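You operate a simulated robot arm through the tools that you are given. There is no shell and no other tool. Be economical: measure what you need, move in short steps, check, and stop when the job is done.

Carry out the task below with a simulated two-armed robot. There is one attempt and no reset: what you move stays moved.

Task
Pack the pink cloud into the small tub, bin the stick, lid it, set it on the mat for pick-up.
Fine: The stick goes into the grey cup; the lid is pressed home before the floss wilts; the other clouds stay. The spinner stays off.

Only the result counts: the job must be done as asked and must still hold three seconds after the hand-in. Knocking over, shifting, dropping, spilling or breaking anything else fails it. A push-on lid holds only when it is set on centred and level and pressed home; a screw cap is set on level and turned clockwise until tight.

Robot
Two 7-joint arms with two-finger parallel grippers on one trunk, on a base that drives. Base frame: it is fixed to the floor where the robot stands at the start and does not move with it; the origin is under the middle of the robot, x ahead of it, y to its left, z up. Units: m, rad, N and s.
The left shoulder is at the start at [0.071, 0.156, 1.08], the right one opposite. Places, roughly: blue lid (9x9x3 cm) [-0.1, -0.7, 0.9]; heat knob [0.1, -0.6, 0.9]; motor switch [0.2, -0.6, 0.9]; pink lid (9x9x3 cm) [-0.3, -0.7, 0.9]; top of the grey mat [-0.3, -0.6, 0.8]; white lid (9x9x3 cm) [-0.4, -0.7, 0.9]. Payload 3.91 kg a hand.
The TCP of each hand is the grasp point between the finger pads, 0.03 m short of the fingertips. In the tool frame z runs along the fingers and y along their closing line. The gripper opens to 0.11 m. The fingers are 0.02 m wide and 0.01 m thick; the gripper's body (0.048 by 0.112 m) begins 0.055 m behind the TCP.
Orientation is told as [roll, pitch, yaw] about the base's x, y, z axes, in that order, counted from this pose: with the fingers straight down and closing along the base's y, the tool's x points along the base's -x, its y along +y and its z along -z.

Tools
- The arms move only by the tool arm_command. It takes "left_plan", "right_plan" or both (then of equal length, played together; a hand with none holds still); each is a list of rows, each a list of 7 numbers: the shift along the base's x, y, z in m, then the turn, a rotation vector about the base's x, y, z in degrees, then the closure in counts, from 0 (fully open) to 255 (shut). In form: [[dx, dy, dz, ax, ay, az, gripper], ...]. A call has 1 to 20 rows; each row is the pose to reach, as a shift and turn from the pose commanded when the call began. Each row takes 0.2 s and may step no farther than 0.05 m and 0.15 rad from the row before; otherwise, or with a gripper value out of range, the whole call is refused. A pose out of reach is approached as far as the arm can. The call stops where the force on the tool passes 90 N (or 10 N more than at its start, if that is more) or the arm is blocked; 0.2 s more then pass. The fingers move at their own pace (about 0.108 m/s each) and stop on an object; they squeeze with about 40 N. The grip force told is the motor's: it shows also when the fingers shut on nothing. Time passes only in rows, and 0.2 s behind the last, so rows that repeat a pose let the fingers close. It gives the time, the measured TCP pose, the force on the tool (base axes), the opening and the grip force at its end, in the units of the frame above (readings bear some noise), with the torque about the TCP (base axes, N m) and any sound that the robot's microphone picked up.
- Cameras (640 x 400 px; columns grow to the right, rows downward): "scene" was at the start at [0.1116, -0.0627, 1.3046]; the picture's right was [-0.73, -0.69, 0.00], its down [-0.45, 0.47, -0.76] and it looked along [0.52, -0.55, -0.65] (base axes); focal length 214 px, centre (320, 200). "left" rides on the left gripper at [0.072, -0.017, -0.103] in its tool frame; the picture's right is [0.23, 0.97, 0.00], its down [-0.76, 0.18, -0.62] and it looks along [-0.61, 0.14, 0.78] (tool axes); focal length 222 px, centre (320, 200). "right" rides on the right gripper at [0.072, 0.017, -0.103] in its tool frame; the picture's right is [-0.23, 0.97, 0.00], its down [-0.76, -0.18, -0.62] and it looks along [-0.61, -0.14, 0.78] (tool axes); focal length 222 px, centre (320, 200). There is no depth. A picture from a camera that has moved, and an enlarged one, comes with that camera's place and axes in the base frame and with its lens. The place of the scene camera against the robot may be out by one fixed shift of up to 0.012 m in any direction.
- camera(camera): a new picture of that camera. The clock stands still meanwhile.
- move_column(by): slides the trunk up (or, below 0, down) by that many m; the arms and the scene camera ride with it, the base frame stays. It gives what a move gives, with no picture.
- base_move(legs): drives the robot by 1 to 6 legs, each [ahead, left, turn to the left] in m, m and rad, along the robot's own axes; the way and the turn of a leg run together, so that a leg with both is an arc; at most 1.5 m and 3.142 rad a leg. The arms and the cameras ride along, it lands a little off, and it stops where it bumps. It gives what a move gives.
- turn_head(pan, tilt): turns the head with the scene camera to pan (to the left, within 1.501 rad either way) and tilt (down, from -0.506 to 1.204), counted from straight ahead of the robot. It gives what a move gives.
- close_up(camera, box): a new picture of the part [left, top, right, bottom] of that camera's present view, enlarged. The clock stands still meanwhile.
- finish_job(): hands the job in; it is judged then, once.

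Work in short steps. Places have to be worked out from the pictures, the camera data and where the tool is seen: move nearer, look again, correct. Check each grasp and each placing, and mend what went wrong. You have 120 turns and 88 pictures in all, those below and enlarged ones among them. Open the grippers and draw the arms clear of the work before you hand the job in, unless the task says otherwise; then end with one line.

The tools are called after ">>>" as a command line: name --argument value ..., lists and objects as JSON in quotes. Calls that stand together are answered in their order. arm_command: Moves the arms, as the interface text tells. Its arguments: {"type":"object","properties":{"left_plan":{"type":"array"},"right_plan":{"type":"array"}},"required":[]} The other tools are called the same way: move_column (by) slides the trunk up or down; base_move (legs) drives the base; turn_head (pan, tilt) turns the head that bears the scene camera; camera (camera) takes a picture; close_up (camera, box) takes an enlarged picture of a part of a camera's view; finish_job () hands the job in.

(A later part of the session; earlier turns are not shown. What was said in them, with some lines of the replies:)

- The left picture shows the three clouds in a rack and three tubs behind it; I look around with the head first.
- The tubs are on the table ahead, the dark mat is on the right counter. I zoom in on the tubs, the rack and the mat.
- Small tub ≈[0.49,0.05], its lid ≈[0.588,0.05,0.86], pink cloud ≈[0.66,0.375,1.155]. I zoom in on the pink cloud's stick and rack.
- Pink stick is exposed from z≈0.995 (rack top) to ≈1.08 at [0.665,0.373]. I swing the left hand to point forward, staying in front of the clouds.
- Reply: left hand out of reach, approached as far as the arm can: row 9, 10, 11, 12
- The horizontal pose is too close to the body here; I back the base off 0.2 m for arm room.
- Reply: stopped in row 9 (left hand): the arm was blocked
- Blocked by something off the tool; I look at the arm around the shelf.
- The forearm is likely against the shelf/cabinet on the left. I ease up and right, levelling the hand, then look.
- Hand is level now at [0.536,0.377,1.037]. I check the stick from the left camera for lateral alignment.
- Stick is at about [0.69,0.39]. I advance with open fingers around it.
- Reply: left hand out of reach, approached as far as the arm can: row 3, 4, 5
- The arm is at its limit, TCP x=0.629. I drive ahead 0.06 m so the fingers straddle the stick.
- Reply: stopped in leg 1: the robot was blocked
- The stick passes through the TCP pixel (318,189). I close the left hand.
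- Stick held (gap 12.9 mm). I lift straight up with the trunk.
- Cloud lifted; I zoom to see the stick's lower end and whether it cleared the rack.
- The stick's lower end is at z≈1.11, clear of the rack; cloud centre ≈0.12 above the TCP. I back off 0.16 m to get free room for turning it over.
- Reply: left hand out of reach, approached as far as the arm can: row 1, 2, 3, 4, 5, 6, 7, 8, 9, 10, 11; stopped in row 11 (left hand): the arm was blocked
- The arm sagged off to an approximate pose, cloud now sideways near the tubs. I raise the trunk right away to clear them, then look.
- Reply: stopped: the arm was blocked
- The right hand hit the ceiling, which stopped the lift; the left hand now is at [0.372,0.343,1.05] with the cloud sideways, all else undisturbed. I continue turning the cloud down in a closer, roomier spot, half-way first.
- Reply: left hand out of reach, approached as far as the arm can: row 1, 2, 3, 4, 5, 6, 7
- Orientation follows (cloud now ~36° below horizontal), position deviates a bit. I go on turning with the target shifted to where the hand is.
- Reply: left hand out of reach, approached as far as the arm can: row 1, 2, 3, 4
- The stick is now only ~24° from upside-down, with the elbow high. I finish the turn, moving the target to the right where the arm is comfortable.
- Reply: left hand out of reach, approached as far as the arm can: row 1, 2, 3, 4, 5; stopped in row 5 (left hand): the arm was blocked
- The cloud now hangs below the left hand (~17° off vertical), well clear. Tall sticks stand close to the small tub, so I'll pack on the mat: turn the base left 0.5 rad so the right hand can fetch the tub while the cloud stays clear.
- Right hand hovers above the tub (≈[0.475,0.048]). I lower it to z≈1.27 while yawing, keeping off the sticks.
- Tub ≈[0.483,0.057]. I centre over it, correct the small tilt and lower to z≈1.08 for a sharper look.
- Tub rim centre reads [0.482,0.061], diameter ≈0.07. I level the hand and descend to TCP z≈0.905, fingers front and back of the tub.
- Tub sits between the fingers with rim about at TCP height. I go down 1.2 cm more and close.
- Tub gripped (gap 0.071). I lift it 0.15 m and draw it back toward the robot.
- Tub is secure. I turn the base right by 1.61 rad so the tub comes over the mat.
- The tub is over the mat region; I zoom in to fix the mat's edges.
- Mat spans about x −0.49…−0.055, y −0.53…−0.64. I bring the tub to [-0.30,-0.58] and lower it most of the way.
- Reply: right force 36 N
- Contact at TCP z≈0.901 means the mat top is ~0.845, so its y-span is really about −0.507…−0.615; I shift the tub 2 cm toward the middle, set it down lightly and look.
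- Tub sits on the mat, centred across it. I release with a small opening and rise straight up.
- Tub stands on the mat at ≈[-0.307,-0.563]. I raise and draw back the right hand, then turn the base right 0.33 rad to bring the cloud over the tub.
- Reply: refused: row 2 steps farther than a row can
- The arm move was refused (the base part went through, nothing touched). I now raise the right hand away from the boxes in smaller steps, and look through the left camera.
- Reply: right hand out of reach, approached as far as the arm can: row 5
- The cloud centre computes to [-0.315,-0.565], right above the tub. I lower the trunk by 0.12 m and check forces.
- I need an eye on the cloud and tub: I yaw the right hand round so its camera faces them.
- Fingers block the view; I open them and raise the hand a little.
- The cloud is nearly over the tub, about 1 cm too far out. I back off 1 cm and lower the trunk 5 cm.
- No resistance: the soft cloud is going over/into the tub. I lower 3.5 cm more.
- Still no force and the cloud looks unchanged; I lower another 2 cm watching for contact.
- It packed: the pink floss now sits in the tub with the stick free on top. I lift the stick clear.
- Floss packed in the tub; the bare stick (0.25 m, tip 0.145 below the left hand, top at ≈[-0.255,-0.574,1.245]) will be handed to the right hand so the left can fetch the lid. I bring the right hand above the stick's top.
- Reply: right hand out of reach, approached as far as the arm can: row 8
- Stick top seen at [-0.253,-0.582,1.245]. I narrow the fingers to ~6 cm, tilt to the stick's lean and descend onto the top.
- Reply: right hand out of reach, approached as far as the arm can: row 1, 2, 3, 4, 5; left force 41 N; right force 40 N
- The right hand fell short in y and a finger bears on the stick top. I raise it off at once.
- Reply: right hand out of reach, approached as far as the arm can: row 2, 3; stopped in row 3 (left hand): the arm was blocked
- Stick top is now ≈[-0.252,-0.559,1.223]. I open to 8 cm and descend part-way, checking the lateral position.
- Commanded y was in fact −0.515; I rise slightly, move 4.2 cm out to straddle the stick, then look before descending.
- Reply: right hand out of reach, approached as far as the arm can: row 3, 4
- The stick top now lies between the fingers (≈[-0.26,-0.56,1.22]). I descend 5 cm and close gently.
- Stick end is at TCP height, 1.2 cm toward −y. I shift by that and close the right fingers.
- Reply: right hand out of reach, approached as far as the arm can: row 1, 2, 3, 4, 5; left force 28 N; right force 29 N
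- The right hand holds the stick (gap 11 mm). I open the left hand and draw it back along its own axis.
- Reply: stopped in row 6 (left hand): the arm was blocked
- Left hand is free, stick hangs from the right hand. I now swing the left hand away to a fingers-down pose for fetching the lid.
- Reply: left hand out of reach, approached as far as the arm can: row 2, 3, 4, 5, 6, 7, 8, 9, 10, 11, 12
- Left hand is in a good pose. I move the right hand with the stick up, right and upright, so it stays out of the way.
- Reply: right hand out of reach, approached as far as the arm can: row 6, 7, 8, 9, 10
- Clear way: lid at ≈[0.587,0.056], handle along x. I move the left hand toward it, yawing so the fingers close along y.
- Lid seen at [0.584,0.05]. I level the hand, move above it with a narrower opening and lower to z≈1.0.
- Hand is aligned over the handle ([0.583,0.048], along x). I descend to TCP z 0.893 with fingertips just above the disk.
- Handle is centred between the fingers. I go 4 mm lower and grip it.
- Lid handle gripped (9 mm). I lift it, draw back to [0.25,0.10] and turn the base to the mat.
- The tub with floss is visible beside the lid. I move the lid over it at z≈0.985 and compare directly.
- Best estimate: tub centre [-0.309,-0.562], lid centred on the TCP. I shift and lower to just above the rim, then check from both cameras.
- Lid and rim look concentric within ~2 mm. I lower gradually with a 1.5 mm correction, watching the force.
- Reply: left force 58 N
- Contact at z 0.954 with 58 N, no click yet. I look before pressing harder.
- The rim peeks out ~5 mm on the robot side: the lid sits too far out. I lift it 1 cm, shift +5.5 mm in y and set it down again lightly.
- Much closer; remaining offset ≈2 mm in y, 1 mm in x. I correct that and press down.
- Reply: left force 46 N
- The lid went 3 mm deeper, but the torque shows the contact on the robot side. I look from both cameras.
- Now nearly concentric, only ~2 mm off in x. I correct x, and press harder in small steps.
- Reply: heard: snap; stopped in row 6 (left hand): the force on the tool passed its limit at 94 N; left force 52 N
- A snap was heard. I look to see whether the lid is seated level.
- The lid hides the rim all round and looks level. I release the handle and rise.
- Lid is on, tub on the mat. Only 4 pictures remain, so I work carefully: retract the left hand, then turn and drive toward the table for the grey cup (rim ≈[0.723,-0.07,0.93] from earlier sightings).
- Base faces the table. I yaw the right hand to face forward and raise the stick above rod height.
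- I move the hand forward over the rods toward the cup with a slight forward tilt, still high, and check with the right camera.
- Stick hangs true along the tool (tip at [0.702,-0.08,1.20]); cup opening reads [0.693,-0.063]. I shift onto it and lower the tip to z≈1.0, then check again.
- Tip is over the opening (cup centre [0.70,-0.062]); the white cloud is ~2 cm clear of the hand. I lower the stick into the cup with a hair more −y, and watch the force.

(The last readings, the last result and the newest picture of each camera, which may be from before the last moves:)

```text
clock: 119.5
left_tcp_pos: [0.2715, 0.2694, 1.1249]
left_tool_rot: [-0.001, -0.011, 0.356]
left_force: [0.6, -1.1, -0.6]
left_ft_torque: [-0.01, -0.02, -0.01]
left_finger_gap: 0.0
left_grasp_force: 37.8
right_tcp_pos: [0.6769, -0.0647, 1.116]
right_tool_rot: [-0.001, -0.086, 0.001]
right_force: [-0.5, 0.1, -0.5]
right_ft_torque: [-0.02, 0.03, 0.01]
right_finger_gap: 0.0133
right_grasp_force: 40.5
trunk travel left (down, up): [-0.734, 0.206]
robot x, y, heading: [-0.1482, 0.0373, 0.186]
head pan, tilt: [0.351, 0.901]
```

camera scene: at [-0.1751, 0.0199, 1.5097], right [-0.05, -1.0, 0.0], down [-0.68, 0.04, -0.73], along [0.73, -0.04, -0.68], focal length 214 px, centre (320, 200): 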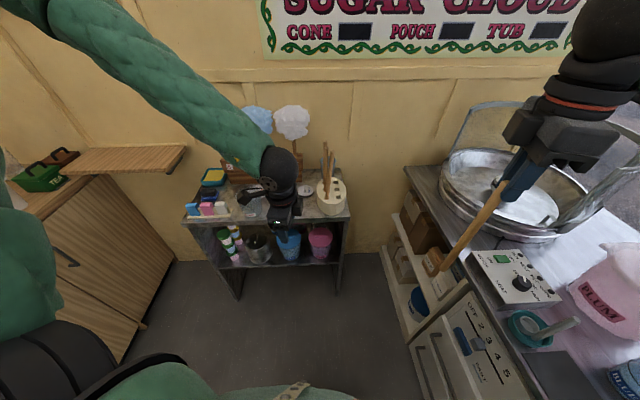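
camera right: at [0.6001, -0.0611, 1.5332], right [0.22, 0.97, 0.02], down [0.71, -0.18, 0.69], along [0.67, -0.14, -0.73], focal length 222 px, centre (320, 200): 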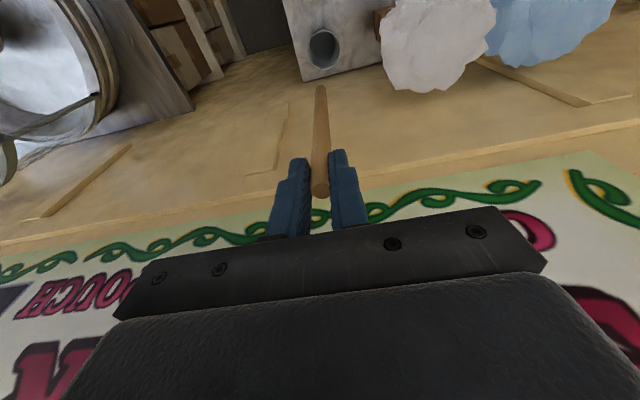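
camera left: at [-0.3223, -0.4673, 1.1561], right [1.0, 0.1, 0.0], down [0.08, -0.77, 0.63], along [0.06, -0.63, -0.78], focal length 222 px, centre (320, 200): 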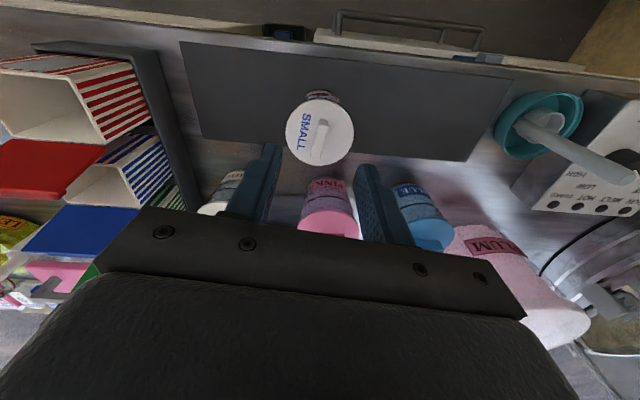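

Tip is well inside at ≈0.877. I lower 1.5 cm more to the bottom, open the fingers and rise along the stick.

>>> arm_command --right_plan '[[0.001, 0, -0.01, 0, 0, 0, 255], [0.001, 0, -0.018, 0, 0, 0, 255], [0.001, 0, -0.018, 0, 0, 0, 160], [0.001, 0, -0.018, 0, 0, 0, 116], [0.001, 0, -0.018, 0, 0, 0, 116], [-0.001, 0, 0.01, 0, 0, 0, 116], [-0.005, 0, 0.05, 0, 0, 0, 116], [-0.009, 0, 0.1, 0, 0, 0, 116], [-0.013, 0, 0.14, 0, 0, 0, 116], [-0.017, -0.005, 0.18, 0, 0, 0, 116], [-0.021, -0.01, 0.22, 0, 0, 0, 116], [-0.025, -0.015, 0.26, 0, 0, 0, 116], [-0.03, -0.02, 0.3, 0, 0, 0, 116]]'

>>> camera --camera "right"

```text
refused: row 8 steps farther than a row can; nothing moved
```

```text
0 pictures are left
camera right: at [0.5945, -0.0466, 1.2127], right [0.22, 0.97, 0.02], down [0.71, -0.18, 0.69], along [0.67, -0.14, -0.73], focal length 222 px, centre (320, 200)
```

right: 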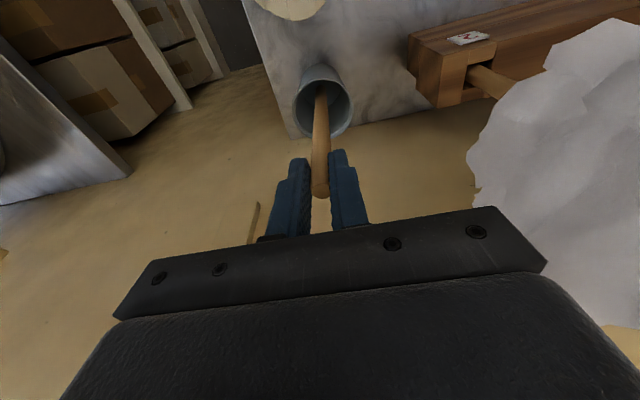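

That picture (the last one) shows the stick inside the cup; the move was refused for step size. I lower to the bottom first and read the force.

>>> arm_command --right_plan '[[0.001, 0, -0.008, 0, 0, 0, 255], [0.001, 0, -0.014, 0, 0, 0, 255], [0.001, 0, -0.018, 0, 0, 0, 255]]'

```text
clock: 120.3
left_tcp_pos: [0.2681, 0.2687, 1.1275]
left_tool_rot: [-0.002, -0.012, 0.357]
left_force: [-1.0, 0.0, 0.2]
left_ft_torque: [0.02, -0.02, -0.02]
left_finger_gap: 0.0
left_grasp_force: 36.9
right_tcp_pos: [0.6759, -0.0648, 1.107]
right_tool_rot: [0.001, -0.094, 0.002]
right_force: [0.1, -0.7, 51.6]
right_ft_torque: [-0.17, -0.94, 0.01]
right_finger_gap: 0.0136
right_grasp_force: 40.0
trunk travel left (down, up): [-0.734, 0.206]
robot x, y, heading: [-0.1476, 0.0408, 0.182]
head pan, tilt: [0.351, 0.901]
```

The stick touches the cup's floor. I relieve it, open and rise slowly along the stick.

>>> arm_command --right_plan '[[0, 0, 0.008, 0, 0, 0, 255], [0, 0, 0.008, 0, 0, 0, 190], [0, 0, 0.008, 0, 0, 0, 150], [0, 0, 0.008, 0, 0, 0, 140], [-0.001, 0, 0.02, 0, 0, 0, 140], [-0.003, 0, 0.04, 0, 0, 0, 140], [-0.006, 0, 0.07, 0, 0, 0, 140], [-0.009, 0, 0.11, 0, 0, 0, 140], [-0.012, 0, 0.15, 0, 0, 0, 140], [-0.015, 0, 0.19, 0, 0, 0, 140], [-0.018, -0.005, 0.23, 0, 0, 0, 140], [-0.02, -0.01, 0.27, 0, 0, 0, 140]]'

```text
clock: 122.9
left_tcp_pos: [0.2699, 0.2684, 1.1264]
left_tool_rot: [-0.001, -0.011, 0.357]
left_force: [-0.5, -0.2, 0.0]
left_ft_torque: [0.01, 0.01, -0.01]
left_finger_gap: 0.0001
left_grasp_force: 38.1
right_tcp_pos: [0.6577, -0.0773, 1.3695]
right_tool_rot: [-0.001, -0.084, 0.003]
right_force: [0.0, -0.8, 0.5]
right_ft_torque: [0.01, 0.0, 0.02]
right_finger_gap: 0.0498
right_grasp_force: 0.0
trunk travel left (down, up): [-0.734, 0.206]
robot x, y, heading: [-0.1482, 0.0414, 0.185]
head pan, tilt: [0.351, 0.901]
```

The hand is open and clear above the cup. I open the left gripper too and back the robot away from the table.

>>> arm_command --left_plan '[[0, 0, 0.02, 0, 0, 0, 100], [0, 0, 0.03, 0, 0, 0, 60]]' --right_plan '[[0, 0, 0.02, 0, 0, 0, 100], [0, 0, 0.03, 0, 0, 0, 60]]'

>>> base_move --legs '[[-0.16, 0, 0]]'

```text
clock: 123.5
left_tcp_pos: [0.2711, 0.2689, 1.1554]
left_tool_rot: [0.001, -0.009, 0.357]
left_force: [-0.2, -0.2, 0.0]
left_ft_torque: [-0.01, 0.02, -0.04]
left_finger_gap: 0.0841
left_grasp_force: 0.1
right_tcp_pos: [0.6565, -0.0778, 1.3993]
right_tool_rot: [0.0, -0.088, 0.001]
right_force: [-0.4, -0.8, -1.0]
right_ft_torque: [0.01, 0.0, 0.0]
right_finger_gap: 0.0841
right_grasp_force: 0.0
trunk travel left (down, up): [-0.734, 0.206]
robot x, y, heading: [-0.1517, 0.037, 0.185]
head pan, tilt: [0.351, 0.901]
```

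```text
clock: 124.9
left_tcp_pos: [0.1133, 0.2402, 1.1551]
left_tool_rot: [0.0, -0.009, 0.358]
left_force: [-0.7, -0.3, 0.3]
left_ft_torque: [-0.01, 0.02, -0.01]
left_finger_gap: 0.0843
left_grasp_force: 0.1
right_tcp_pos: [0.5009, -0.1049, 1.3972]
right_tool_rot: [-0.001, -0.087, 0.004]
right_force: [-0.5, 0.0, -0.7]
right_ft_torque: [-0.04, -0.03, 0.01]
right_finger_gap: 0.0842
right_grasp_force: 0.0
trunk travel left (down, up): [-0.734, 0.206]
robot x, y, heading: [-0.3094, 0.0067, 0.186]
head pan, tilt: [0.351, 0.901]
```

Both hands are open and clear, the lid snapped on with the tub on the mat, and the stick is in the cup. I hand in the job.

>>> finish_job

```text
The job is handed in.
```

I packed the pink cloud in the small tub, pressed the lid on until it snapped, and left the tub on the mat. The stick is in the grey cup, the other two clouds stayed in the rack, and I left the spinner off. I had no pictures left to check the stick after letting go of it; my last picture shows it inside the cup, still held in the gripper.
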